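You operate a simulated robot arm through the tools that you are given. There is no shell and no other tool. Be economical: measure what you need, move in short steps, check, and stop when the job is done.

The job below is to be done with a simulated robot arm. You get a single attempt, and the scene is never put back.

TASK
Shut the press down and return the grey cover to the yellow tray.
Fine: press switch off first, air line valve closed, ram dial to 2 bar, press tray pushed in.

The check looks at the end state, three seconds after you hand in, the way a careful person would. Anything else that was tipped, shoved, dropped, spilled or broken makes it a failure. A push-on lid holds only when it is set on centred and level and pressed home; a screw cap is set on level and turned clockwise until tight.

THE ROBOT
A 6-joint arm with a two-finger parallel gripper on a trunk, on a base that drives. Base frame: it is fixed to the floor where the robot stands at the start and does not move with it; the origin is under the middle of the robot, x ahead of it, y to its left, z up. Readings come in mm, rad, newtons and seconds.
With the tool pointing down near the work surface it reaches from about 100 to 520 mm from the robot's upright axis, wherever it stands. Its first joint turns from -2.897 to 2.897 rad. Places, roughly: air line valve [600, -300, 900]; brown ring [800, -400, 900]; green ring [500, 0, 900]; press switch [700, 0, 1200]; press tray [400, 0, 900]; ram dial [700, -100, 1200]; stock [800, -400, 800]. Payload 1.57 kg.
The TCP is the grasp point between the finger pads, 30 mm short of the fingertips. In the tool frame z runs along the fingers and y along their closing line. Largest opening 110 mm; finger width 24, thickness 12; the body of the gripper, 48 by 112 mm, starts 78 mm behind the TCP.
Orientation is that of the tool frame in the base frame, as a unit quaternion [x, y, z, w]. With the fingers straight down and closing along the base's y, the tool's x points along the base's -x, its y along +y and its z along -z.

THE INTERFACE
- The arm moves only by the tool send_rows. Its argument "steps" is a list of rows, each an object (a shift or turn left out is 0, a gripper value left out holds the last) with "translation": the shift along the base's x, y, z in mm, a list of three; "dr": the turn, a rotation vector about the base's x, y, z in degrees, a list of three; "grip": the opening, from 0 (shut) to 1 (fully open). In form: [{"translation": [dx, dy, dz], "dr": [ax, ay, az], "grip": grip}, ...]. A call has 1 to 20 rows; each row is the pose to reach, as a shift and turn from the pose commanded when the call began. Each row takes 0.2 s and may step no farther than 50 mm and 0.15 rad from the row before; otherwise, or with a gripper value out of range, the whole call is refused. A pose out of reach is approached as far as the arm can. The call stops where the force on the tool passes 90 N (or 10 N more than at its start, if that is more) or the arm is blocked; 0.2 s more then pass. The fingers move at their own pace (about 108 mm/s each) and stop on an object; they squeeze with about 24 N. The grip force told is the motor's: it shows also when the fingers shut on nothing. Time passes only in rows, and 0.2 s behind the last, so rows that repeat a pose let the fingers close. The reply holds the time, the measured pose of the TCP, the force on the tool along the base axes, the opening and the grip force, in the units named above and with some noise, with the torque about the TCP (base axes, N m) and any sound that the robot's microphone picked up.
- Cameras (640 x 400 px; columns grow to the right, rows downward): "scene" is now at [32.3, 95, 1919.2]; the picture's right is [-0.63, -0.77, 0.00], its down [-0.66, 0.54, -0.52] and it looks along [0.40, -0.33, -0.85] (base axes); focal length 292 px, centre (320, 200). "wrist" rides on the gripper at [70, 16, -141] in the tool frame; the picture's right is [-0.23, 0.97, 0.00], its down [-0.86, -0.20, -0.48] and it looks along [-0.47, -0.11, 0.88] (tool axes); focal length 222 px, centre (320, 200). There is no depth. A picture from a camera that has moved, and an enlarged one, comes with that camera's place and axes in the base frame and with its lens.
- grab_frame(camera): a new picture of that camera. It takes no simulated time.
- slide_trunk(by): slides the trunk up (or, below 0, down) by that many mm; the arm and the scene camera ride with it, the base frame stays. It gives what a move gives, with no picture.
- base_move(legs): drives the robot by 1 to 6 legs, each [ahead, left, turn to the left] in mm, mm and rad, along the robot's own axes; the way and the turn of a leg run together, so that a leg with both is an arc; at most 1500 mm and 3.142 rad a leg. The arm and the cameras ride along, it lands a little off, and it stops where it bumps. It gives what a move gives.
- turn_head(pan, tilt): turns the head with the scene camera to pan (to the left, within 2.094 rad either way) and tilt (down, from -0.506 to 1.204), counted from straight ahead of the robot. It gives what a move gives.
- close_up(camera, box): a new picture of the part [left, top, right, bottom] of that camera's present view, enlarged. It takes no simulated time.
- close_job(): hands the job in; it is judged then, once.

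Go step by step. Nothing tells you exact positions but the pictures and the camera data: compare them with the known pose of the tool, close in by small moves and look again before you grip or let go. The budget is 120 turns and 78 pictures, counting those below and the enlarged ones. Unless the task says otherwise, let go and move clear before handing in.

The tools are called after "Call:" by a JSON object that holds its "name" and its "arguments". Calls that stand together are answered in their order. send_rows: Moves the arm, as the interface text tells. Its arguments: {"type":"object","properties":{"steps":{"type":"array"}},"required":["steps"]} The other tools are called the same way: slide_trunk (by) slides the trunk up or down; base_move (legs) drives the base; turn_head (pan, tilt) turns the head that bears the scene camera; grab_frame (camera) takes a picture; close_up (camera, box) takes an enlarged picture of a part of a camera's view; close_job () hands the job in.

At the start:

```text
clock: 0.0
tool_pos: [461.9, -82.8, 1454.6]
orientation: [0.0, 1.0, -0.001, 0.0]
contact_force: [0.5, 0.4, 0.3]
torque: [0.01, -0.03, -0.02]
grip_width: 109.9
grasp_force: 0.0
trunk travel left (down, up): [-525.0, 65.0]
robot x, y, heading: [-2.2, 0.5, -0.003]
head pan, tilt: [-0.684, 1.025]
```

scene: 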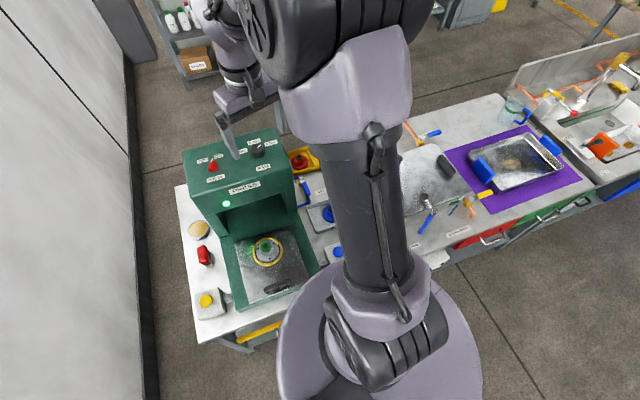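
wrist: 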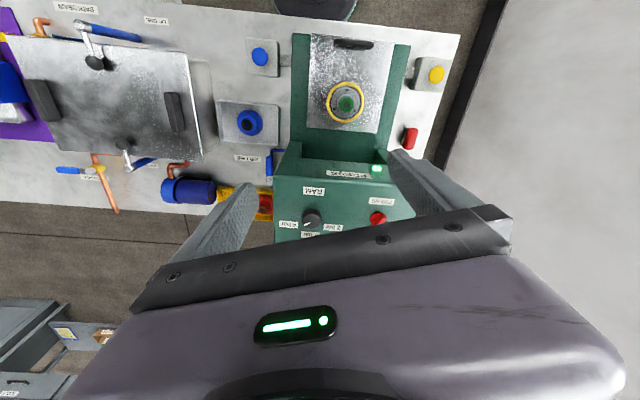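

I see a green press with a red switch and a ram dial on top, with its tray pulled out in front, and the bench running to the right. I'll enlarge the key parts first.

Call:
{"name": "close_up", "arguments": {"camera": "scene", "box": [170, 100, 340, 350]}}

Call:
{"name": "close_up", "arguments": {"camera": "scene", "box": [390, 40, 640, 280]}}

Call:
{"name": "close_up", "arguments": {"camera": "wrist", "box": [240, 20, 480, 250]}}

Call:
{"name": "close_up", "arguments": {"camera": "wrist", "box": [0, 0, 300, 240]}}

```text
1.60 times, centred on (255, 225) of scene
camera zoom: at [32.3, 95.0, 1919.2], right [-0.63, -0.77, 0.0], down [-0.66, 0.54, -0.52], along [0.4, -0.33, -0.85], focal length 467 px, centre (424, 160)
```

zoom: 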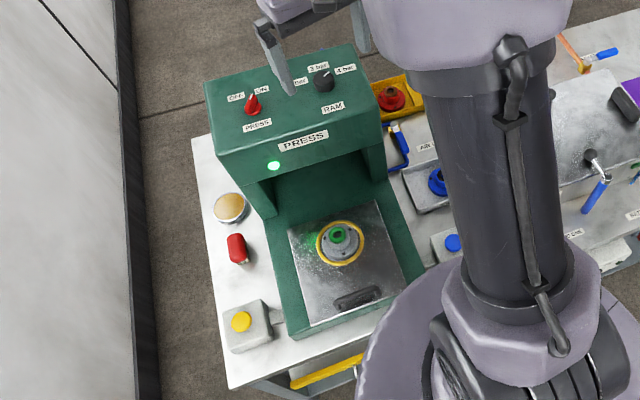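

```text
1.67 times, centred on (515, 160) of scene
camera zoom: at [32.3, 95.0, 1919.2], right [-0.63, -0.77, 0.0], down [-0.66, 0.54, -0.52], along [0.4, -0.33, -0.85], focal length 487 px, centre (-5, 267)
```

zoom: 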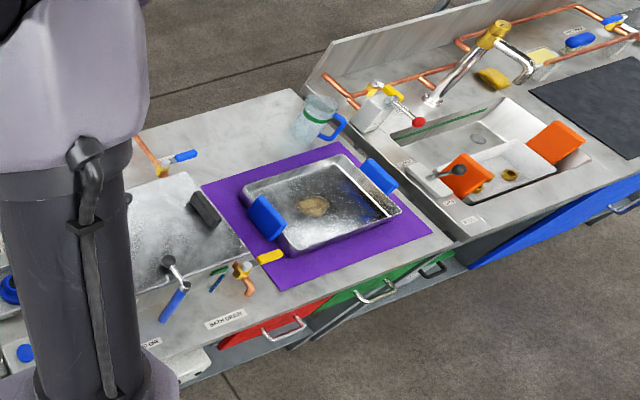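

```text
1.74 times, centred on (360, 135) of wrist
camera zoom: at [392.9, -66.4, 1597.2], right [0.23, 0.97, 0.0], down [0.86, -0.2, 0.48], along [0.47, -0.11, -0.88], focal length 386 px, centre (250, 313)
```

zoom: 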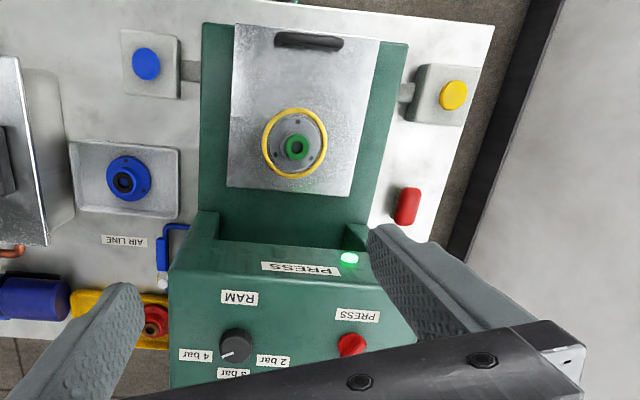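

```text
1.67 times, centred on (150, 120) of wrist
camera zoom: at [392.9, -66.4, 1597.2], right [0.23, 0.97, 0.0], down [0.86, -0.2, 0.48], along [0.47, -0.11, -0.88], focal length 370 px, centre (603, 333)
```

zoom: 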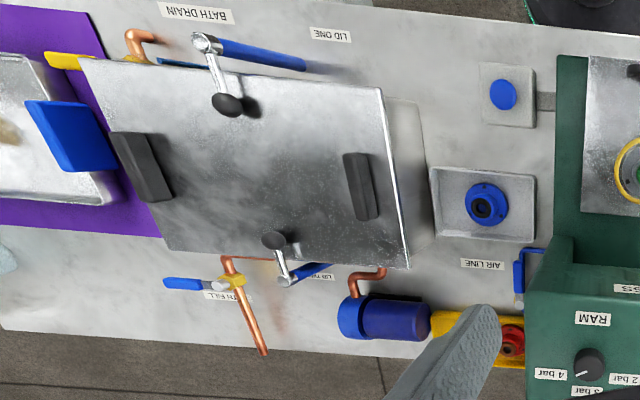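

The red switch is near [671,-7,1213] and the dial near [639,-143,1210]; the press is yawed about 13°. Next I'll look closer at the tray, the knobs and the yellow tray.

Call:
{"name": "close_up", "arguments": {"camera": "wrist", "box": [310, 70, 380, 130]}}

Call:
{"name": "close_up", "arguments": {"camera": "wrist", "box": [270, 185, 400, 250]}}

Call:
{"name": "close_up", "arguments": {"camera": "scene", "box": [270, 135, 350, 225]}}

```text
6.67 times, centred on (345, 100) of wrist
camera zoom: at [392.9, -66.4, 1597.2], right [0.23, 0.97, 0.0], down [0.86, -0.2, 0.48], along [0.47, -0.11, -0.88], focal length 1481 px, centre (153, 867)
```

zoom: 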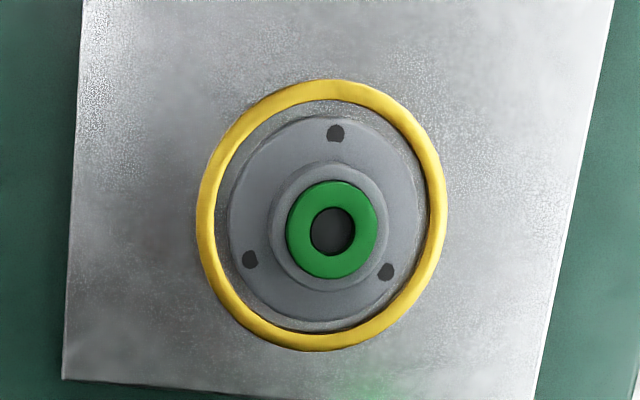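

```text
4.92 times, centred on (335, 218) of wrist
camera zoom: at [392.9, -66.4, 1597.2], right [0.23, 0.97, 0.0], down [0.86, -0.2, 0.48], along [0.47, -0.11, -0.88], focal length 1094 px, centre (246, 114)
```

zoom: 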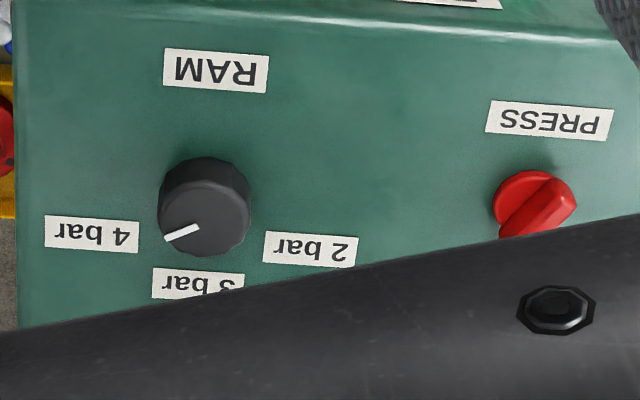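

```text
4.44 times, centred on (310, 180) of scene
camera zoom: at [32.3, 95.0, 1919.2], right [-0.63, -0.77, 0.0], down [-0.66, 0.54, -0.52], along [0.4, -0.33, -0.85], focal length 1298 px, centre (364, 289)
```

zoom: 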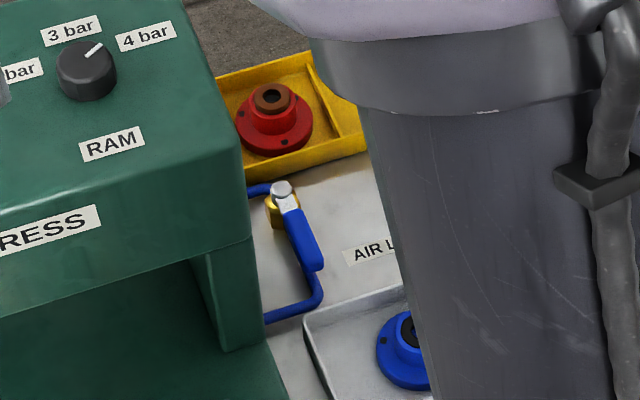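

The grey cover (with the green ring in it) sits on the press tray, and the yellow tray behind the press already holds a red cover in one compartment. I'll swing the arm left so the head camera can see the right side.

Call:
{"name": "send_rows", "arguments": {"steps": [{"translation": [-30, 40, 0]}, {"translation": [-60, 80, 0]}, {"translation": [-90, 120, 0]}, {"translation": [-110, 165, 0]}, {"translation": [-130, 210, 0]}, {"translation": [-150, 255, 0]}, {"translation": [-170, 300, 0]}]}}

Call:
{"name": "grab_frame", "arguments": {"camera": "scene"}}

```text
clock: 1.6
tool_pos: [289.9, 222.6, 1453.2]
orientation: [0.0, 1.0, -0.001, 0.0]
contact_force: [0.4, 0.0, -0.5]
torque: [-0.02, 0.02, -0.01]
grip_width: 109.9
grasp_force: 0.0
trunk travel left (down, up): [-525.0, 65.0]
robot x, y, heading: [0.0, 0.6, -0.002]
head pan, tilt: [-0.684, 1.025]
```

```text
68 pictures are left
camera scene: at [32.0, 97.0, 1919.1], right [-0.63, -0.77, 0.0], down [-0.66, 0.54, -0.52], along [0.4, -0.33, -0.85], focal length 292 px, centre (320, 200)
```

scene: 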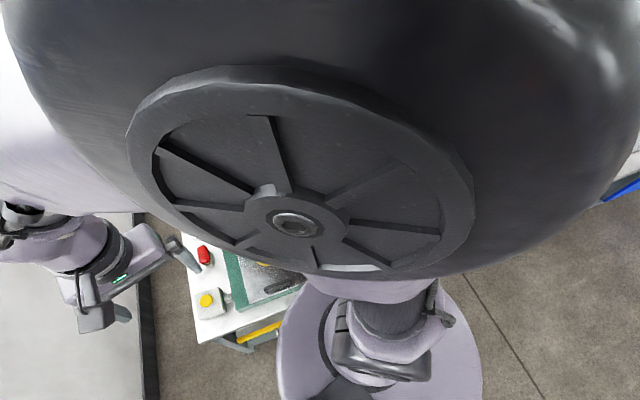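

That brings the elbow right in front of the head camera, so I'll go to the right instead and use the wrist camera too.

Call:
{"name": "send_rows", "arguments": {"steps": [{"translation": [0, -50, 0]}, {"translation": [10, -100, 0]}, {"translation": [20, -150, 0]}, {"translation": [30, -200, 0]}, {"translation": [40, -250, 0]}, {"translation": [50, -300, 0]}, {"translation": [60, -350, 0]}, {"translation": [60, -400, 0]}, {"translation": [60, -450, 0]}, {"translation": [60, -500, 0]}, {"translation": [60, -550, 0]}]}}

Call:
{"name": "grab_frame", "arguments": {"camera": "scene"}}

Call:
{"name": "grab_frame", "arguments": {"camera": "wrist"}}

```text
refused: row 2 steps farther than a row can; nothing moved
```

```text
67 pictures are left
camera scene: at [32.0, 97.0, 1919.1], right [-0.63, -0.77, 0.0], down [-0.66, 0.54, -0.52], along [0.4, -0.33, -0.85], focal length 292 px, centre (320, 200)
```

scene: 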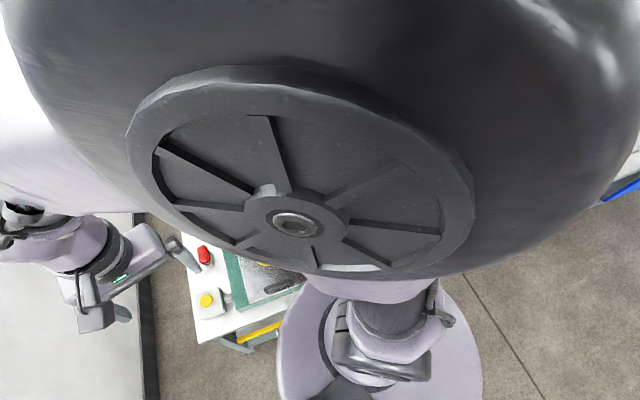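

```text
66 pictures are left
camera wrist: at [221.1, 237.4, 1594.5], right [0.23, 0.97, 0.0], down [0.85, -0.2, 0.48], along [0.47, -0.11, -0.88], focal length 222 px, centre (320, 200)
```

wrist: 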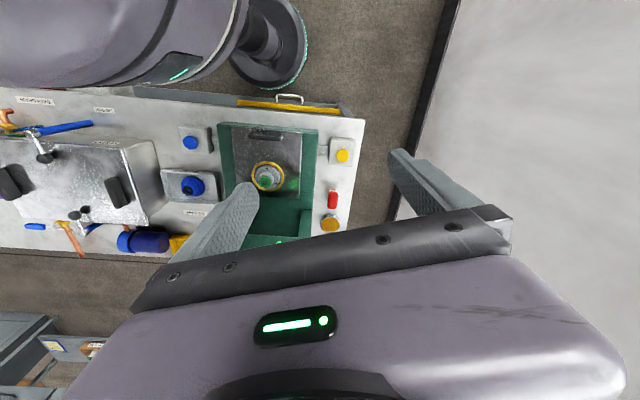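

Step sizes were too large; I'll retry with smaller ones.

Call:
{"name": "send_rows", "arguments": {"steps": [{"translation": [8, -48, 0]}, {"translation": [16, -96, 0]}, {"translation": [24, -144, 0]}, {"translation": [32, -192, 0]}, {"translation": [40, -240, 0]}, {"translation": [48, -288, 0]}, {"translation": [56, -336, 0]}, {"translation": [60, -384, 0]}, {"translation": [60, -432, 0]}, {"translation": [60, -480, 0]}, {"translation": [60, -528, 0]}, {"translation": [60, -576, 0]}]}}

Call:
{"name": "turn_head", "arguments": {"pan": -0.4, "tilt": 0.9}}

Call:
{"name": "grab_frame", "arguments": {"camera": "scene"}}

Call:
{"name": "grab_frame", "arguments": {"camera": "wrist"}}

```text
clock: 4.2
tool_pos: [354.7, -362.7, 1457.1]
orientation: [0.0, 1.0, 0.001, 0.0]
contact_force: [0.4, -0.5, -1.6]
torque: [0.06, -0.01, 0.01]
grip_width: 110.0
grasp_force: 0.1
trunk travel left (down, up): [-525.0, 65.0]
robot x, y, heading: [1.9, 1.3, -0.002]
head pan, tilt: [-0.684, 1.025]
```

```text
clock: 5.0
tool_pos: [354.5, -359.2, 1456.6]
orientation: [0.0, 1.0, 0.0, 0.0]
contact_force: [0.0, 0.9, -0.3]
torque: [0.0, -0.04, -0.02]
grip_width: 110.0
grasp_force: 0.0
trunk travel left (down, up): [-525.0, 65.0]
robot x, y, heading: [0.6, 1.1, -0.001]
head pan, tilt: [-0.4, 0.901]
```

```text
65 pictures are left
camera scene: at [49.1, 109.0, 1928.0], right [-0.39, -0.92, 0.0], down [-0.72, 0.31, -0.62], along [0.57, -0.24, -0.78], focal length 292 px, centre (320, 200)
```

scene: 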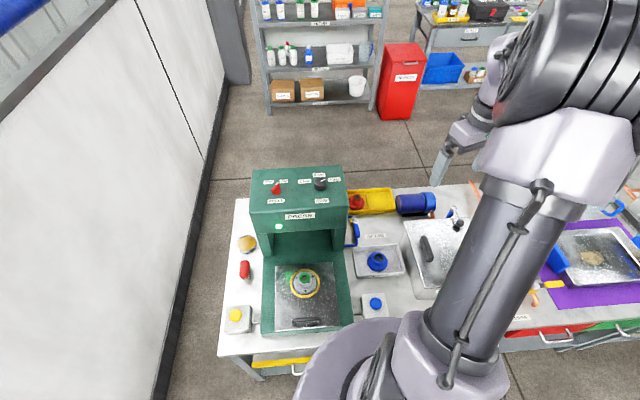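

```text
64 pictures are left
camera wrist: at [284.2, -342.8, 1598.7], right [0.23, 0.97, 0.0], down [0.86, -0.2, 0.48], along [0.47, -0.11, -0.88], focal length 222 px, centre (320, 200)
```

wrist: 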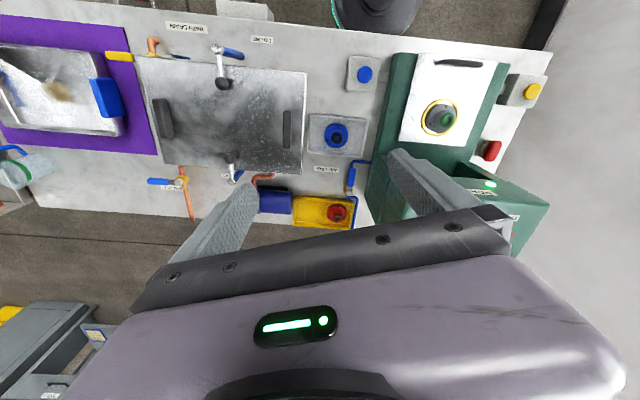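

Great view. I'll enlarge the valve and yellow tray area, and the knobs.

Call:
{"name": "close_up", "arguments": {"camera": "scene", "box": [335, 180, 445, 280]}}

Call:
{"name": "close_up", "arguments": {"camera": "wrist", "box": [250, 140, 400, 240]}}

Call:
{"name": "close_up", "arguments": {"camera": "scene", "box": [250, 165, 350, 235]}}

Call:
{"name": "close_up", "arguments": {"camera": "scene", "box": [215, 225, 405, 345]}}

```text
4.00 times, centred on (390, 230) of scene
camera zoom: at [49.1, 109.0, 1928.0], right [-0.39, -0.92, 0.0], down [-0.72, 0.31, -0.62], along [0.57, -0.24, -0.78], focal length 1168 px, centre (40, 80)
```

zoom: 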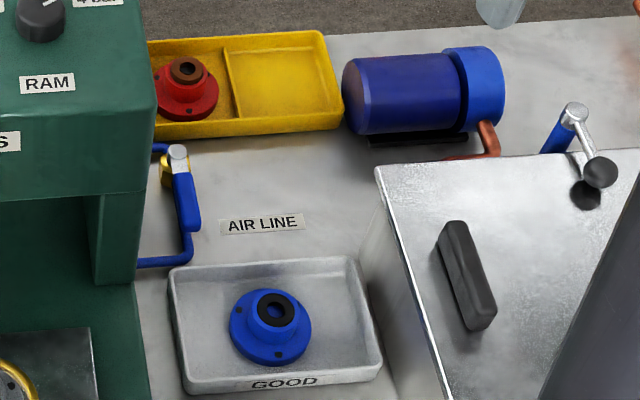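

```text
4.00 times, centred on (325, 190) of wrist
camera zoom: at [284.2, -342.8, 1598.7], right [0.23, 0.97, 0.0], down [0.86, -0.2, 0.48], along [0.47, -0.11, -0.88], focal length 888 px, centre (300, 240)
```

zoom: 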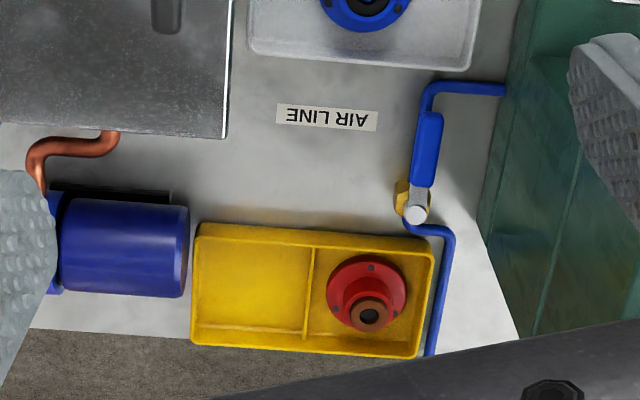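

```text
5.71 times, centred on (300, 200) of scene
camera zoom: at [49.1, 109.0, 1928.0], right [-0.39, -0.92, 0.0], down [-0.72, 0.31, -0.62], along [0.57, -0.24, -0.78], focal length 1668 px, centre (434, 200)
```

zoom: 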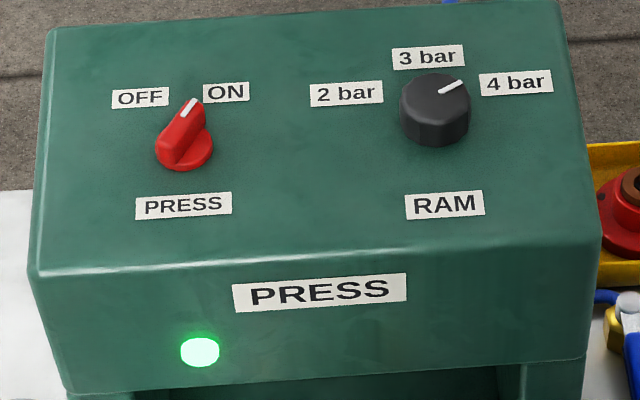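

```text
3.33 times, centred on (310, 285) of scene
camera zoom: at [49.1, 109.0, 1928.0], right [-0.39, -0.92, 0.0], down [-0.72, 0.31, -0.62], along [0.57, -0.24, -0.78], focal length 973 px, centre (353, -83)
```

zoom: 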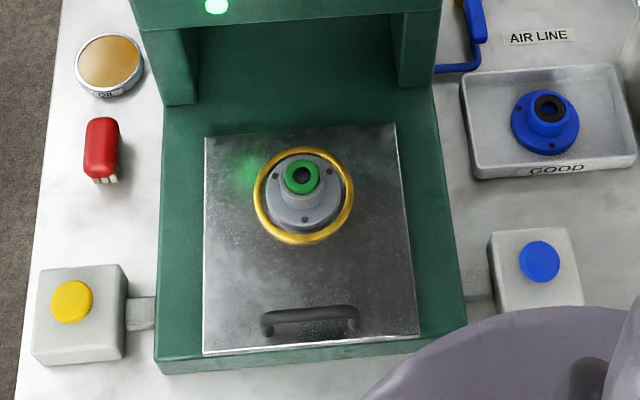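

The table is at z≈794, the press top at ≈1172, the valve pivot at ≈[676,-323,857], and the empty yellow cell at ≈[746,-506]. First I'll test reach by moving above the switch.

Call:
{"name": "send_rows", "arguments": {"steps": [{"translation": [15, 45, 0]}, {"translation": [35, 88, 0]}, {"translation": [60, 130, 0]}, {"translation": [90, 170, 0]}, {"translation": [120, 208, 0]}, {"translation": [150, 244, 0]}, {"translation": [185, 275, 0]}, {"translation": [220, 305, -10]}, {"translation": [255, 330, -30]}, {"translation": [290, 345, -50]}, {"translation": [316, 352, -90]}, {"translation": [316, 352, -130]}]}}

Call:
{"name": "grab_frame", "arguments": {"camera": "wrist"}}

Call:
{"name": "grab_frame", "arguments": {"camera": "scene"}}

```text
clock: 7.6
tool_pos: [666.2, -4.3, 1324.9]
orientation: [0.0, 1.0, 0.0, 0.0]
contact_force: [0.4, 0.1, -0.8]
torque: [-0.02, 0.02, -0.01]
grip_width: 110.1
grasp_force: 0.1
trunk travel left (down, up): [-525.0, 65.0]
robot x, y, heading: [1.3, 1.0, -0.002]
head pan, tilt: [-0.4, 0.901]
```

```text
59 pictures are left
camera wrist: at [597.0, 10.3, 1466.5], right [0.23, 0.97, 0.0], down [0.85, -0.2, 0.48], along [0.47, -0.11, -0.88], focal length 222 px, centre (320, 200)
```

wrist: 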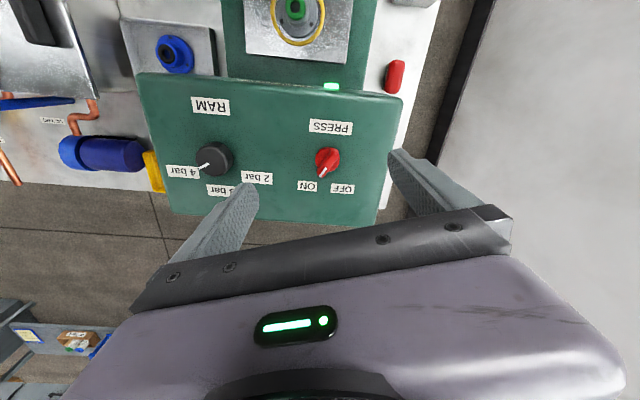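

```text
58 pictures are left
camera scene: at [49.0, 108.4, 1928.1], right [-0.39, -0.92, 0.0], down [-0.72, 0.31, -0.62], along [0.57, -0.24, -0.78], focal length 292 px, centre (320, 200)
```

scene: 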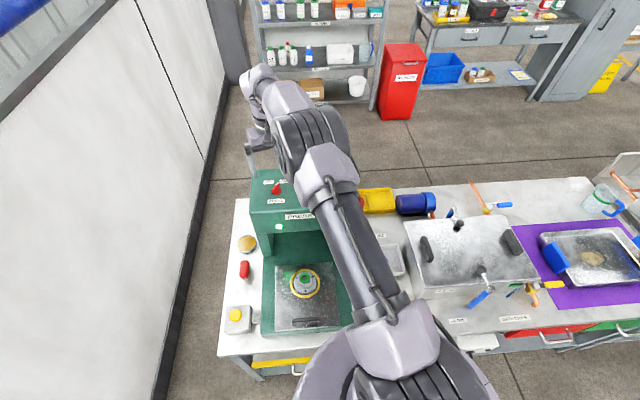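

The arm reaches it. I'll refine the knob positions with an enlarged wrist view.

Call:
{"name": "close_up", "arguments": {"camera": "wrist", "box": [160, 90, 380, 210]}}

```text
2.91 times, centred on (270, 150) of wrist
camera zoom: at [597.0, 10.3, 1466.5], right [0.23, 0.97, 0.0], down [0.85, -0.2, 0.48], along [0.47, -0.11, -0.88], focal length 646 px, centre (466, 346)
```

zoom: 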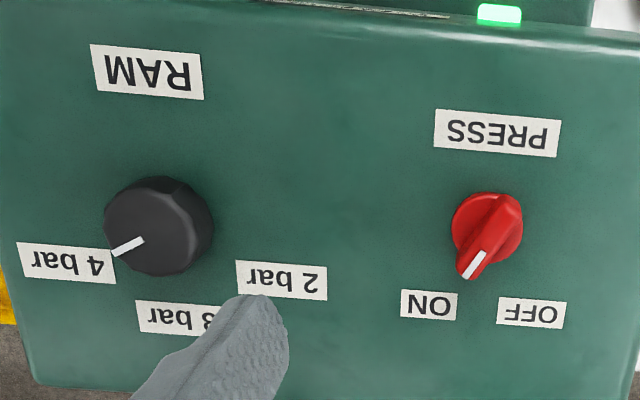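

The knobs are located well enough: switch at ≈[691,-3] with its bar pointing at about -44°. I'll align the tool above the switch at that yaw.

Call:
{"name": "send_rows", "arguments": {"steps": [{"translation": [4, 1, 0], "dr": [0, 0, -8], "grip": 0.5}, {"translation": [8, 2, 0], "dr": [0, 0, -16]}, {"translation": [12, 2, -10], "dr": [0, 0, -24]}, {"translation": [16, 2, -20], "dr": [0, 0, -32]}, {"translation": [20, 2, -30], "dr": [0, 0, -40]}, {"translation": [21, 2, -40], "dr": [0, 0, -44]}]}}

Call:
{"name": "grab_frame", "arguments": {"camera": "wrist"}}

```text
clock: 9.0
tool_pos: [688.9, -3.2, 1285.5]
orientation: [0.375, 0.927, 0.0, 0.001]
contact_force: [-0.3, 0.6, 0.7]
torque: [0.0, 0.0, 0.03]
grip_width: 54.7
grasp_force: 0.0
trunk travel left (down, up): [-525.0, 65.0]
robot x, y, heading: [3.3, 3.4, 0.001]
head pan, tilt: [-0.4, 0.901]
```

```text
56 pictures are left
camera wrist: at [651.2, 56.2, 1427.8], right [0.84, 0.54, 0.0], down [0.47, -0.74, 0.48], along [0.26, -0.4, -0.88], focal length 222 px, centre (320, 200)
```

wrist: 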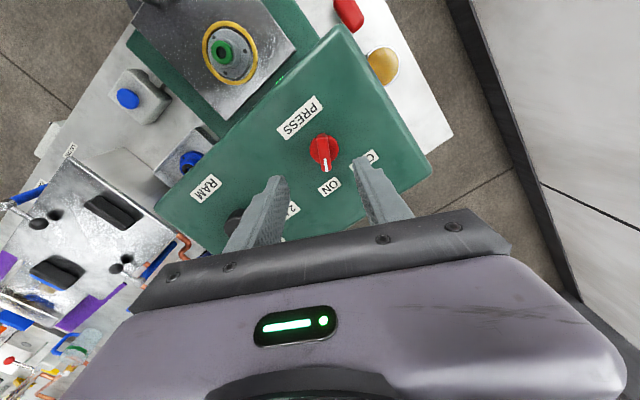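

Call:
{"name": "close_up", "arguments": {"camera": "wrist", "box": [250, 110, 410, 210]}}

```text
4.00 times, centred on (330, 160) of wrist
camera zoom: at [651.2, 56.2, 1427.8], right [0.84, 0.54, 0.0], down [0.47, -0.74, 0.48], along [0.26, -0.4, -0.88], focal length 888 px, centre (280, 360)
```

zoom: 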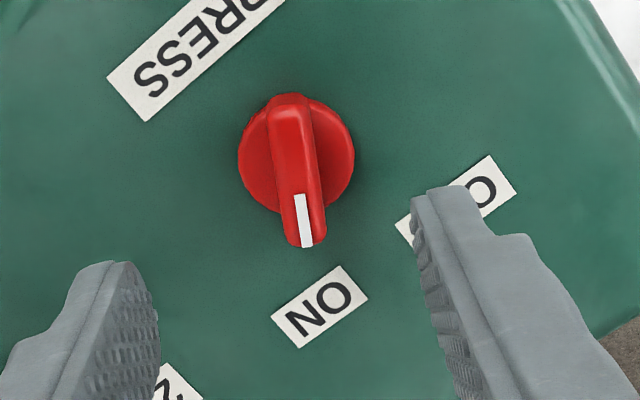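

The knob centre is ≈[693,1] and the bar points at ≈-51°. I'll correct, descend and close on the bar.

Call:
{"name": "send_rows", "arguments": {"steps": [{"translation": [4, 4, -20], "dr": [0, 0, -7]}, {"translation": [4, 4, -45], "dr": [0, 0, -7]}, {"translation": [4, 4, -60], "dr": [0, 0, -7]}, {"translation": [4, 4, -68], "dr": [0, 0, -7]}]}}

Call:
{"name": "grab_frame", "arguments": {"camera": "wrist"}}

```text
clock: 10.0
tool_pos: [690.7, 1.9, 1217.1]
orientation: [0.431, 0.902, 0.0, 0.0]
contact_force: [0.1, -0.1, 0.1]
torque: [-0.03, 0.02, 0.01]
grip_width: 54.8
grasp_force: 0.1
out of reach, approached as far as the arm can: row 3, 4
trunk travel left (down, up): [-525.0, 65.0]
robot x, y, heading: [-0.6, -1.3, 0.002]
head pan, tilt: [-0.4, 0.901]
```

```text
54 pictures are left
camera wrist: at [659.2, 65.6, 1359.5], right [0.9, 0.44, 0.0], down [0.38, -0.79, 0.48], along [0.21, -0.43, -0.88], focal length 222 px, centre (320, 200)
```

wrist: 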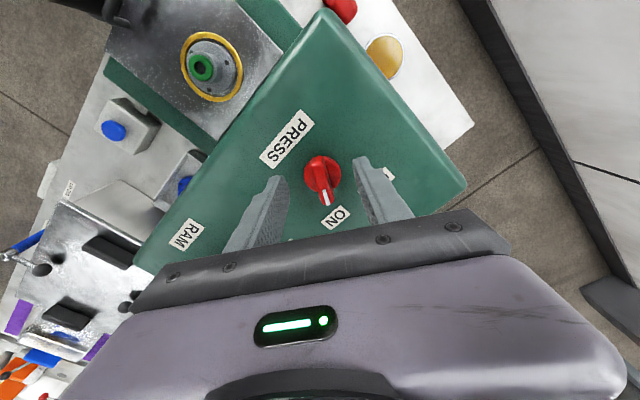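

The arm hits its reach limit at this height. I'll raise the arm and slide the trunk down to gain reach.

Call:
{"name": "send_rows", "arguments": {"steps": [{"translation": [0, 0, 45]}, {"translation": [0, 0, 90]}, {"translation": [0, 0, 135]}, {"translation": [-15, 0, 175]}, {"translation": [-30, 0, 215]}]}}

Call:
{"name": "slide_trunk", "arguments": {"by": -170}}

```text
clock: 11.2
tool_pos: [658.7, 2.3, 1433.9]
orientation: [0.431, 0.902, -0.001, 0.0]
contact_force: [-0.3, -0.3, 0.6]
torque: [0.01, -0.03, -0.01]
grip_width: 54.8
grasp_force: 0.0
trunk travel left (down, up): [-525.0, 65.0]
robot x, y, heading: [3.1, -2.5, -0.003]
head pan, tilt: [-0.4, 0.901]
```

```text
clock: 13.1
tool_pos: [661.1, 0.8, 1264.0]
orientation: [0.431, 0.903, 0.0, 0.0]
contact_force: [0.6, -1.1, -0.4]
torque: [0.02, 0.0, -0.02]
grip_width: 55.2
grasp_force: 0.1
trunk travel left (down, up): [-355.0, 235.0]
robot x, y, heading: [-1.2, 1.2, -0.001]
head pan, tilt: [-0.4, 0.901]
```

Call:
{"name": "send_rows", "arguments": {"steps": [{"translation": [31, 1, 0]}, {"translation": [31, 1, -25]}, {"translation": [31, 1, -40]}, {"translation": [31, 1, -50]}]}}

Call:
{"name": "close_up", "arguments": {"camera": "wrist", "box": [230, 110, 430, 235]}}

```text
clock: 14.1
tool_pos: [687.4, 4.0, 1213.4]
orientation: [0.431, 0.903, 0.001, 0.0]
contact_force: [1.1, -0.6, -0.1]
torque: [-0.02, -0.03, -0.01]
grip_width: 55.1
grasp_force: 0.0
out of reach, approached as far as the arm can: row 1, 2, 3, 4
trunk travel left (down, up): [-355.0, 235.0]
robot x, y, heading: [0.2, -0.3, -0.001]
head pan, tilt: [-0.4, 0.901]
```

```text
3.20 times, centred on (330, 172) of wrist
camera zoom: at [655.7, 68.0, 1354.9], right [0.9, 0.44, 0.0], down [0.38, -0.79, 0.48], along [0.21, -0.43, -0.88], focal length 711 px, centre (288, 288)
```

zoom: 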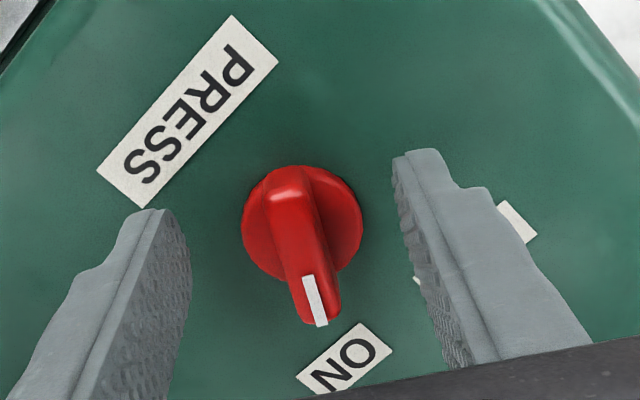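

Still a few mm short, so I'll lift and drive the base ahead by 30 mm.

Call:
{"name": "send_rows", "arguments": {"steps": [{"translation": [-10, 0, 40]}, {"translation": [-30, 0, 70]}]}}

Call:
{"name": "base_move", "arguments": {"legs": [[30, 0, 0]]}}

```text
clock: 14.7
tool_pos: [655.2, 4.5, 1282.4]
orientation: [0.43, 0.903, 0.0, -0.001]
contact_force: [-0.3, -0.1, 0.3]
torque: [0.0, -0.02, -0.02]
grip_width: 55.0
grasp_force: 0.1
trunk travel left (down, up): [-355.0, 235.0]
robot x, y, heading: [2.1, 1.3, 0.005]
head pan, tilt: [-0.4, 0.901]
```

```text
clock: 15.5
tool_pos: [688.8, 4.1, 1281.2]
orientation: [0.43, 0.903, -0.001, 0.0]
contact_force: [0.4, -1.3, 0.4]
torque: [0.0, 0.03, 0.01]
grip_width: 54.9
grasp_force: 0.0
trunk travel left (down, up): [-355.0, 235.0]
robot x, y, heading: [33.6, 2.3, 0.0]
head pan, tilt: [-0.4, 0.901]
```

Call:
{"name": "send_rows", "arguments": {"steps": [{"translation": [3, -1, -30]}, {"translation": [3, -1, -55]}, {"translation": [3, -1, -69]}, {"translation": [3, -1, -69], "grip": 0.0}, {"translation": [3, -1, -69]}, {"translation": [3, -1, -69]}]}}

Call:
{"name": "close_up", "arguments": {"camera": "wrist", "box": [230, 110, 430, 235]}}

```text
clock: 16.9
tool_pos: [691.7, 2.9, 1212.9]
orientation: [0.43, 0.903, 0.0, 0.0]
contact_force: [-2.0, -0.9, -2.1]
torque: [-0.17, -0.12, 0.64]
grip_width: 12.8
grasp_force: 29.9
trunk travel left (down, up): [-355.0, 235.0]
robot x, y, heading: [27.8, 2.1, -0.003]
head pan, tilt: [-0.4, 0.901]
```

```text
3.20 times, centred on (330, 172) of wrist
camera zoom: at [659.4, 66.7, 1354.4], right [0.9, 0.44, 0.0], down [0.38, -0.79, 0.48], along [0.21, -0.43, -0.88], focal length 711 px, centre (288, 288)
```

zoom: 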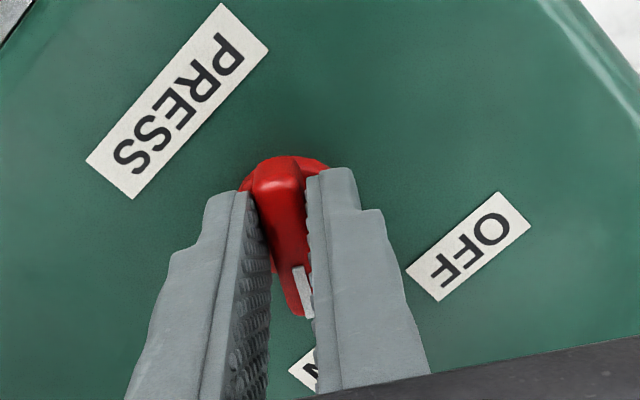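

Bar gripped. I'll turn it counter-clockwise towards OFF.

Call:
{"name": "send_rows", "arguments": {"steps": [{"dr": [0, 0, 8]}, {"dr": [0, 0, 16]}, {"dr": [0, 0, 24]}, {"dr": [0, 0, 32]}, {"dr": [0, 0, 40]}, {"dr": [0, 0, 48]}, {"dr": [0, 0, 56]}, {"dr": [0, 0, 62]}]}}

Call:
{"name": "close_up", "arguments": {"camera": "wrist", "box": [230, 60, 430, 235]}}

```text
clock: 18.7
tool_pos: [688.5, -1.4, 1213.5]
orientation: [-0.096, 0.995, 0.001, 0.001]
contact_force: [-18.0, -29.8, -11.6]
torque: [-0.85, 0.42, -0.1]
grip_width: 11.8
grasp_force: 29.4
trunk travel left (down, up): [-355.0, 235.0]
robot x, y, heading: [29.1, 1.4, -0.007]
head pan, tilt: [-0.4, 0.901]
```

```text
2.29 times, centred on (330, 148) of wrist
camera zoom: at [617.4, -0.5, 1354.6], right [0.04, 1.0, 0.0], down [0.88, -0.03, 0.48], along [0.48, -0.02, -0.88], focal length 508 px, centre (297, 320)
```

zoom: 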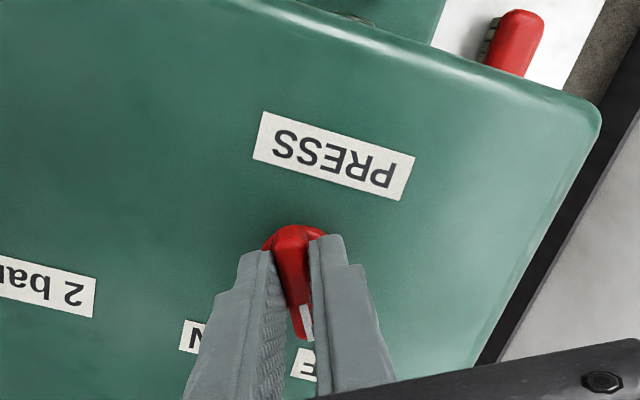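

Side force has built up, so I'll open the fingers to release it and look.

Call:
{"name": "send_rows", "arguments": {"steps": [{"grip": 0.4}, {"translation": [0, 0, 0]}, {"translation": [0, 0, 20]}, {"translation": [0, 0, 50]}]}}

Call:
{"name": "close_up", "arguments": {"camera": "wrist", "box": [230, 60, 430, 235]}}

```text
clock: 19.7
tool_pos: [689.4, 3.1, 1263.6]
orientation: [-0.096, 0.995, 0.0, 0.0]
contact_force: [0.1, -0.8, 0.0]
torque: [0.01, 0.01, -0.02]
grip_width: 43.9
grasp_force: 0.1
trunk travel left (down, up): [-355.0, 235.0]
robot x, y, heading: [31.8, -1.0, 0.002]
head pan, tilt: [-0.4, 0.901]
```

```text
2.29 times, centred on (330, 148) of wrist
camera zoom: at [617.9, 4.8, 1405.5], right [0.04, 1.0, 0.0], down [0.88, -0.03, 0.48], along [0.48, -0.02, -0.88], focal length 508 px, centre (297, 320)
```

zoom: 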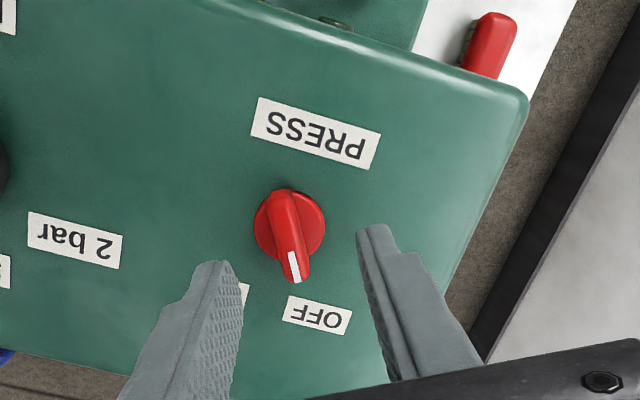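

Call:
{"name": "close_up", "arguments": {"camera": "scene", "box": [230, 120, 390, 260]}}

Call:
{"name": "close_up", "arguments": {"camera": "wrist", "box": [290, 130, 370, 180]}}

```text
2.86 times, centred on (310, 190) of scene
camera zoom: at [78.5, 108.6, 1758.1], right [-0.39, -0.92, 0.0], down [-0.72, 0.31, -0.62], along [0.57, -0.24, -0.78], focal length 834 px, centre (349, 229)
```

zoom: 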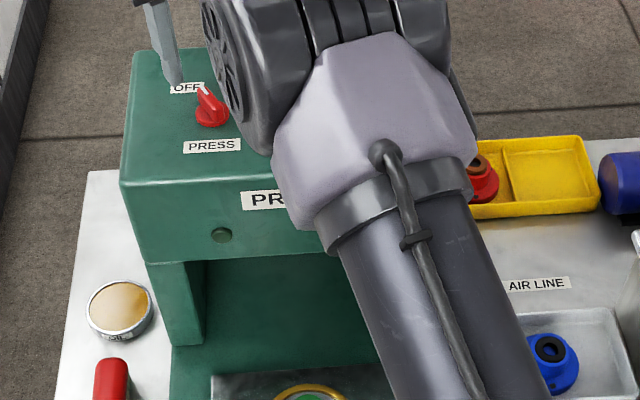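

```text
8.00 times, centred on (330, 155) of wrist
camera zoom: at [617.9, 4.8, 1405.5], right [0.04, 1.0, 0.0], down [0.88, -0.03, 0.48], along [0.48, -0.02, -0.88], focal length 1777 px, centre (240, 560)
```

zoom: 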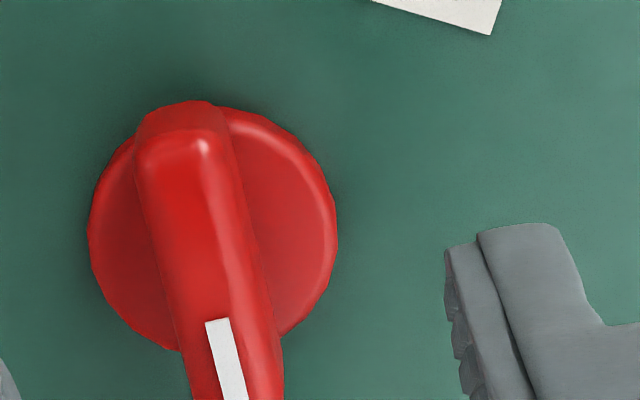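

The light is off, so the switch toggled. I'll regrip centred and nudge it the rest of the way to the OFF stop.

Call:
{"name": "send_rows", "arguments": {"steps": [{"translation": [1, -5, -20], "dr": [0, 0, 2]}, {"translation": [1, -5, -40], "dr": [0, 0, 2]}, {"translation": [1, -5, -50], "dr": [0, 0, 2]}, {"translation": [1, -5, -50], "dr": [0, 0, 2], "grip": 0}, {"translation": [1, -5, -50], "dr": [0, 0, 2]}, {"translation": [1, -5, -50], "dr": [0, 0, 7]}, {"translation": [1, -5, -50], "dr": [0, 0, 12]}, {"translation": [1, -5, -50], "dr": [0, 0, 12]}]}}

```text
clock: 21.5
tool_pos: [690.6, -1.9, 1214.6]
orientation: [-0.199, 0.98, 0.0, 0.0]
contact_force: [0.3, -0.1, 4.5]
torque: [0.16, 0.2, -1.03]
grip_width: 16.0
grasp_force: 31.1
trunk travel left (down, up): [-355.0, 235.0]
robot x, y, heading: [28.9, 2.6, 0.003]
head pan, tilt: [-0.4, 0.901]
```

That was the stop, as shown by the torque and the fingers spreading. Release, rise, and move over the dial.

Call:
{"name": "send_rows", "arguments": {"steps": [{"grip": 0.65}, {"grip": 0.65}, {"translation": [0, 0, 40]}, {"translation": [0, 0, 75], "dr": [0, 0, -8]}, {"translation": [-8, -25, 80], "dr": [0, 0, -16]}, {"translation": [-16, -50, 80], "dr": [0, 0, -24]}, {"translation": [-24, -80, 80], "dr": [0, 0, -32]}, {"translation": [-32, -110, 80], "dr": [0, 0, -40]}, {"translation": [-37, -135, 80], "dr": [0, 0, -48]}, {"translation": [-37, -135, 80], "dr": [0, 0, -56]}, {"translation": [-37, -135, 80], "dr": [0, 0, -64]}, {"translation": [-37, -135, 80], "dr": [0, 0, -72]}]}}

Call:
{"name": "close_up", "arguments": {"camera": "wrist", "box": [220, 60, 430, 235]}}

```text
clock: 24.1
tool_pos: [655.0, -135.7, 1294.3]
orientation: [0.415, 0.91, 0.0, 0.001]
contact_force: [0.2, -0.5, -0.4]
torque: [-0.04, 0.0, 0.02]
grip_width: 71.5
grasp_force: 0.0
trunk travel left (down, up): [-355.0, 235.0]
robot x, y, heading: [28.4, 0.2, -0.0]
head pan, tilt: [-0.4, 0.901]
```

```text
2.29 times, centred on (325, 148) of wrist
camera zoom: at [620.8, -73.2, 1435.4], right [0.89, 0.47, 0.0], down [0.41, -0.78, 0.48], along [0.22, -0.42, -0.88], focal length 508 px, centre (309, 320)
```

zoom: 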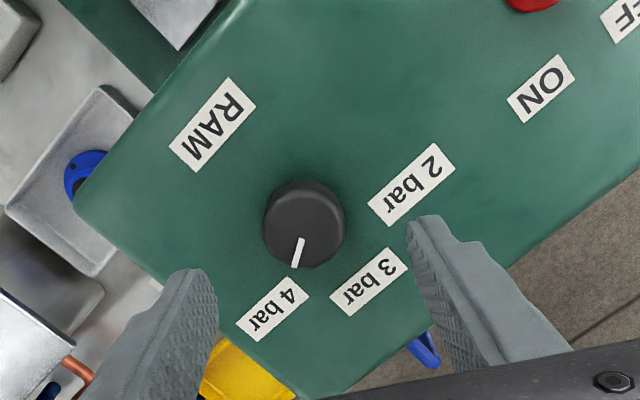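

The dial centre is ≈[655,-144], and it must turn ≈120° counter-clockwise. I'll descend and grip.

Call:
{"name": "send_rows", "arguments": {"steps": [{"translation": [0, -8, -30]}, {"translation": [0, -8, -60]}, {"translation": [0, -8, -82]}, {"translation": [0, -8, -82], "grip": 0}, {"translation": [0, -8, -82]}, {"translation": [0, -8, -82]}]}}

```text
clock: 25.5
tool_pos: [654.7, -144.7, 1212.5]
orientation: [0.415, 0.91, 0.0, 0.0]
contact_force: [-0.5, -2.6, -3.6]
torque: [-0.62, -0.45, 0.0]
grip_width: 40.4
grasp_force: 44.9
trunk travel left (down, up): [-355.0, 235.0]
robot x, y, heading: [27.5, -1.7, -0.002]
head pan, tilt: [-0.4, 0.901]
```

Gripped at 40 mm with little side load. Now I'll turn it.

Call:
{"name": "send_rows", "arguments": {"steps": [{"dr": [0, 0, 8]}, {"dr": [0, 0, 16]}, {"dr": [0, 0, 24]}, {"dr": [0, 0, 32]}, {"dr": [0, 0, 40]}, {"dr": [0, 0, 48]}, {"dr": [0, 0, 56]}, {"dr": [0, 0, 64]}, {"dr": [0, 0, 72]}, {"dr": [0, 0, 80]}, {"dr": [0, 0, 88]}, {"dr": [0, 0, 96]}, {"dr": [0, 0, 104]}, {"dr": [0, 0, 112]}, {"dr": [0, 0, 120]}]}}

Call:
{"name": "close_up", "arguments": {"camera": "wrist", "box": [220, 60, 430, 235]}}

```text
clock: 28.7
tool_pos: [655.4, -149.6, 1211.0]
orientation: [-0.582, 0.813, 0.0, 0.001]
contact_force: [22.6, -36.4, 29.7]
torque: [-0.87, -0.8, -0.57]
grip_width: 40.8
grasp_force: 45.1
trunk travel left (down, up): [-355.0, 235.0]
robot x, y, heading: [28.7, -1.1, -0.0]
head pan, tilt: [-0.4, 0.901]
```

```text
2.29 times, centred on (325, 148) of wrist
camera zoom: at [617.2, -211.7, 1353.2], right [-0.85, 0.53, 0.0], down [0.46, 0.74, 0.48], along [0.26, 0.41, -0.88], focal length 508 px, centre (309, 320)
```

zoom: 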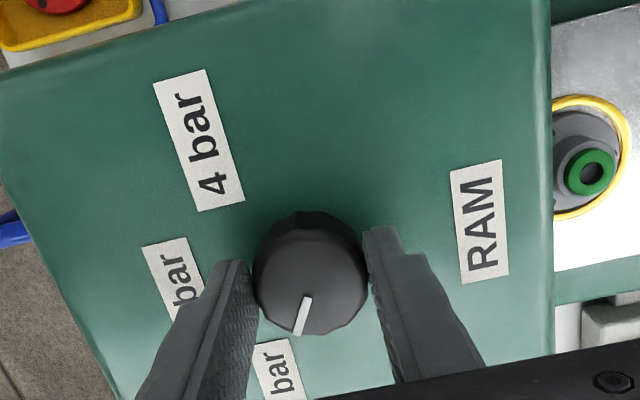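

Call:
{"name": "send_rows", "arguments": {"steps": [{"grip": 0.65}, {"grip": 0.65}, {"translation": [0, 0, 40]}, {"translation": [0, 0, 80]}, {"translation": [0, 0, 120]}]}}

Call:
{"name": "close_up", "arguments": {"camera": "wrist", "box": [220, 60, 430, 235]}}

```text
clock: 29.9
tool_pos: [652.2, -144.1, 1331.6]
orientation: [-0.581, 0.814, 0.0, 0.0]
contact_force: [-0.6, 0.1, 0.9]
torque: [-0.04, -0.05, -0.01]
grip_width: 71.5
grasp_force: 0.0
trunk travel left (down, up): [-355.0, 235.0]
robot x, y, heading: [29.2, -1.3, 0.001]
head pan, tilt: [-0.4, 0.901]
```

```text
2.29 times, centred on (325, 148) of wrist
camera zoom: at [614.2, -205.3, 1472.6], right [-0.85, 0.53, 0.0], down [0.47, 0.74, 0.48], along [0.25, 0.41, -0.88], focal length 508 px, centre (309, 320)
```

zoom: 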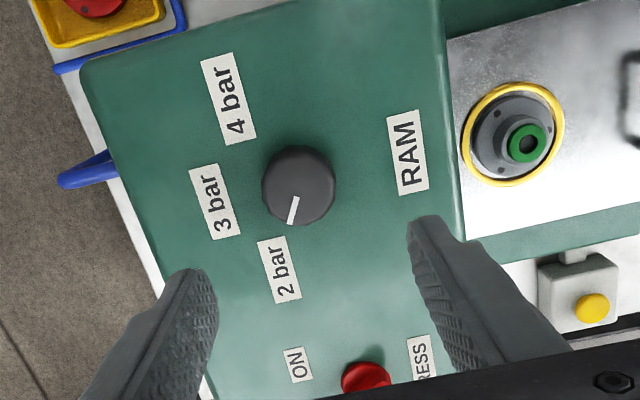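

The dial reads 2 bar and the switch is OFF. Next is the cover on the press tray at ≈[476,-6], so I'll move above it.

Call:
{"name": "send_rows", "arguments": {"steps": [{"translation": [-18, 14, 0], "dr": [0, 0, -8]}, {"translation": [-36, 28, 0], "dr": [0, 0, -16]}, {"translation": [-54, 42, 0], "dr": [0, 0, -24]}, {"translation": [-72, 56, 0], "dr": [0, 0, -32]}, {"translation": [-90, 70, 0], "dr": [0, 0, -40]}, {"translation": [-108, 84, 0], "dr": [0, 0, -48]}, {"translation": [-126, 98, 0], "dr": [0, 0, -56]}, {"translation": [-144, 112, 0], "dr": [0, 0, -64]}, {"translation": [-162, 126, -10], "dr": [0, 0, -72]}, {"translation": [-176, 138, -40], "dr": [0, 0, -80]}, {"translation": [-176, 138, -80], "dr": [0, 0, -85], "grip": 0.8}, {"translation": [-176, 138, -125], "dr": [0, 0, -85]}, {"translation": [-176, 138, -170], "dr": [0, 0, -85]}, {"translation": [-176, 138, -215], "dr": [0, 0, -85]}, {"translation": [-176, 138, -260], "dr": [0, 0, -85]}, {"translation": [-176, 138, -300], "dr": [0, 0, -85]}]}}

Call:
{"name": "grab_frame", "arguments": {"camera": "wrist"}}

Call:
{"name": "grab_frame", "arguments": {"camera": "scene"}}

```text
clock: 33.3
tool_pos: [480.1, -6.4, 1029.5]
orientation: [0.122, 0.993, 0.0, 0.0]
contact_force: [0.2, -0.5, -0.3]
torque: [-0.03, 0.03, 0.02]
grip_width: 88.0
grasp_force: 0.1
trunk travel left (down, up): [-355.0, 235.0]
robot x, y, heading: [30.5, 1.8, -0.0]
head pan, tilt: [-0.4, 0.901]
```

```text
44 pictures are left
camera wrist: at [415.7, 26.2, 1172.0], right [0.46, 0.89, 0.0], down [0.78, -0.4, 0.48], along [0.43, -0.22, -0.88], focal length 222 px, centre (320, 200)
```

wrist: 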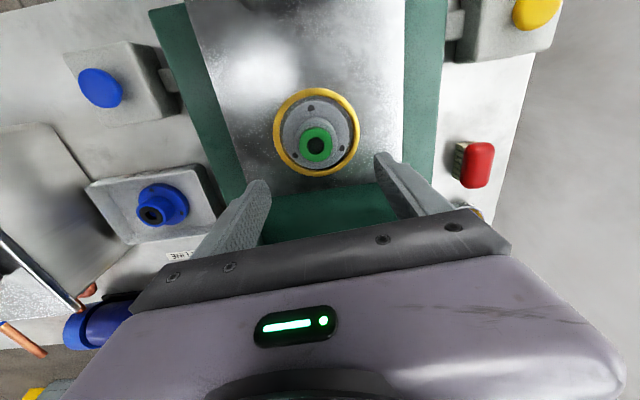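

```text
43 pictures are left
camera scene: at [79.7, 108.6, 1758.0], right [-0.39, -0.92, 0.0], down [-0.72, 0.31, -0.62], along [0.57, -0.24, -0.78], focal length 292 px, centre (320, 200)
```

scene: 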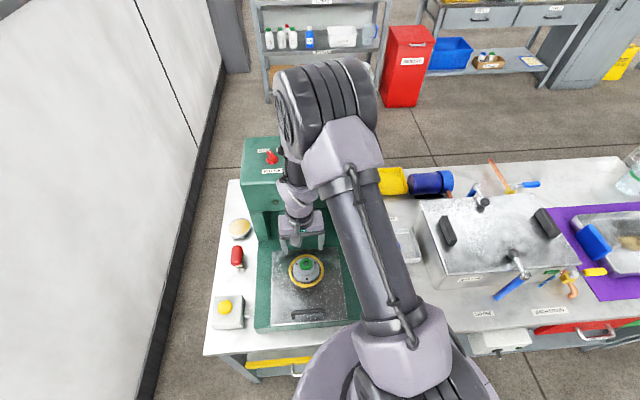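

Call:
{"name": "close_up", "arguments": {"camera": "wrist", "box": [240, 70, 400, 190]}}

Call:
{"name": "close_up", "arguments": {"camera": "scene", "box": [250, 210, 370, 330]}}

```text
3.33 times, centred on (320, 130) of wrist
camera zoom: at [415.7, 26.2, 1172.0], right [0.46, 0.89, 0.0], down [0.78, -0.4, 0.48], along [0.43, -0.22, -0.88], focal length 740 px, centre (320, 433)
```

zoom: 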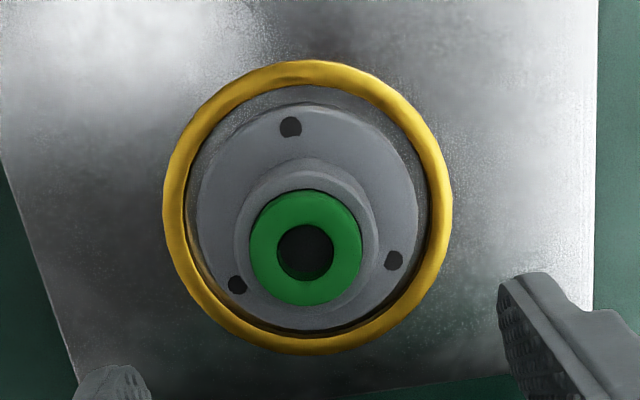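

```text
3.33 times, centred on (310, 270) of scene
camera zoom: at [79.7, 108.6, 1758.0], right [-0.39, -0.92, 0.0], down [-0.72, 0.31, -0.62], along [0.57, -0.24, -0.78], focal length 973 px, centre (353, -33)
```

zoom: 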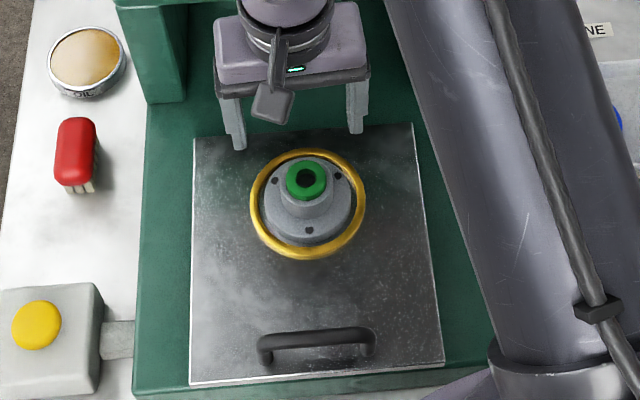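

Height is uncertain (ring top between 890 and 925). I'll descend 50 mm and measure again by parallax.

Call:
{"name": "send_rows", "arguments": {"steps": [{"translation": [-5, -1, -25]}, {"translation": [-5, -1, -50]}]}}

Call:
{"name": "close_up", "arguments": {"camera": "wrist", "box": [240, 70, 400, 190]}}

```text
clock: 33.9
tool_pos: [471.9, -6.6, 980.4]
orientation: [0.123, 0.992, -0.001, 0.0]
contact_force: [-0.4, 0.8, -0.2]
torque: [0.0, 0.02, 0.01]
grip_width: 88.2
grasp_force: 0.1
trunk travel left (down, up): [-355.0, 235.0]
robot x, y, heading: [27.3, 1.0, -0.004]
head pan, tilt: [-0.4, 0.901]
```

```text
3.33 times, centred on (320, 130) of wrist
camera zoom: at [408.5, 25.5, 1121.4], right [0.46, 0.89, 0.0], down [0.78, -0.4, 0.48], along [0.43, -0.22, -0.88], focal length 740 px, centre (320, 433)
```

zoom: 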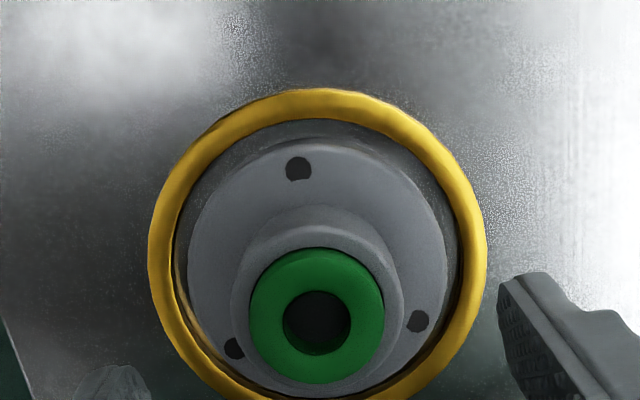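

The ring top is at z≈918, centred at [472.5,-8.5]. I'll descend to straddle the hub with tips at about 893.

Call:
{"name": "send_rows", "arguments": {"steps": [{"translation": [0, -2, -25]}, {"translation": [0, -2, -45]}, {"translation": [0, -2, -57]}]}}

Call:
{"name": "grab_frame", "arguments": {"camera": "wrist"}}

Call:
{"name": "close_up", "arguments": {"camera": "scene", "box": [260, 220, 360, 300]}}

```text
clock: 34.7
tool_pos: [474.0, -8.7, 923.6]
orientation: [0.122, 0.993, 0.0, -0.001]
contact_force: [0.1, -0.6, -0.2]
torque: [-0.01, -0.01, -0.04]
grip_width: 87.9
grasp_force: 0.0
trunk travel left (down, up): [-355.0, 235.0]
robot x, y, heading: [30.1, -2.1, -0.001]
head pan, tilt: [-0.4, 0.901]
```

```text
39 pictures are left
camera wrist: at [409.9, 22.4, 1065.1], right [0.46, 0.89, 0.0], down [0.78, -0.4, 0.48], along [0.43, -0.22, -0.88], focal length 222 px, centre (320, 200)
```

wrist: 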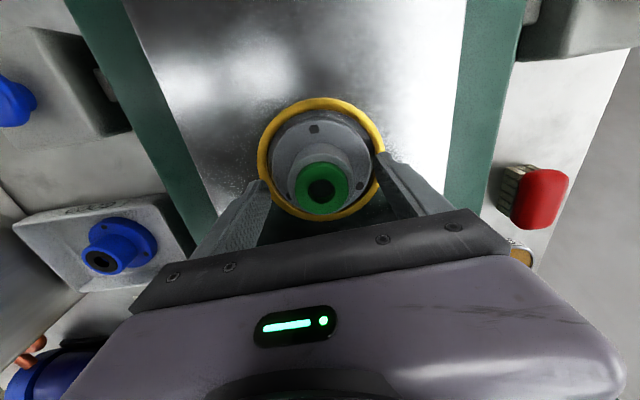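

```text
5.00 times, centred on (310, 260) of scene
camera zoom: at [79.2, 108.7, 1758.1], right [-0.39, -0.92, 0.0], down [-0.72, 0.31, -0.62], along [0.57, -0.24, -0.78], focal length 1460 px, centre (370, -100)
```

zoom: 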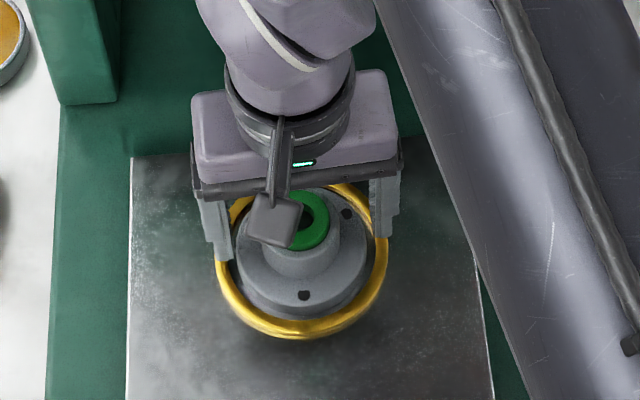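

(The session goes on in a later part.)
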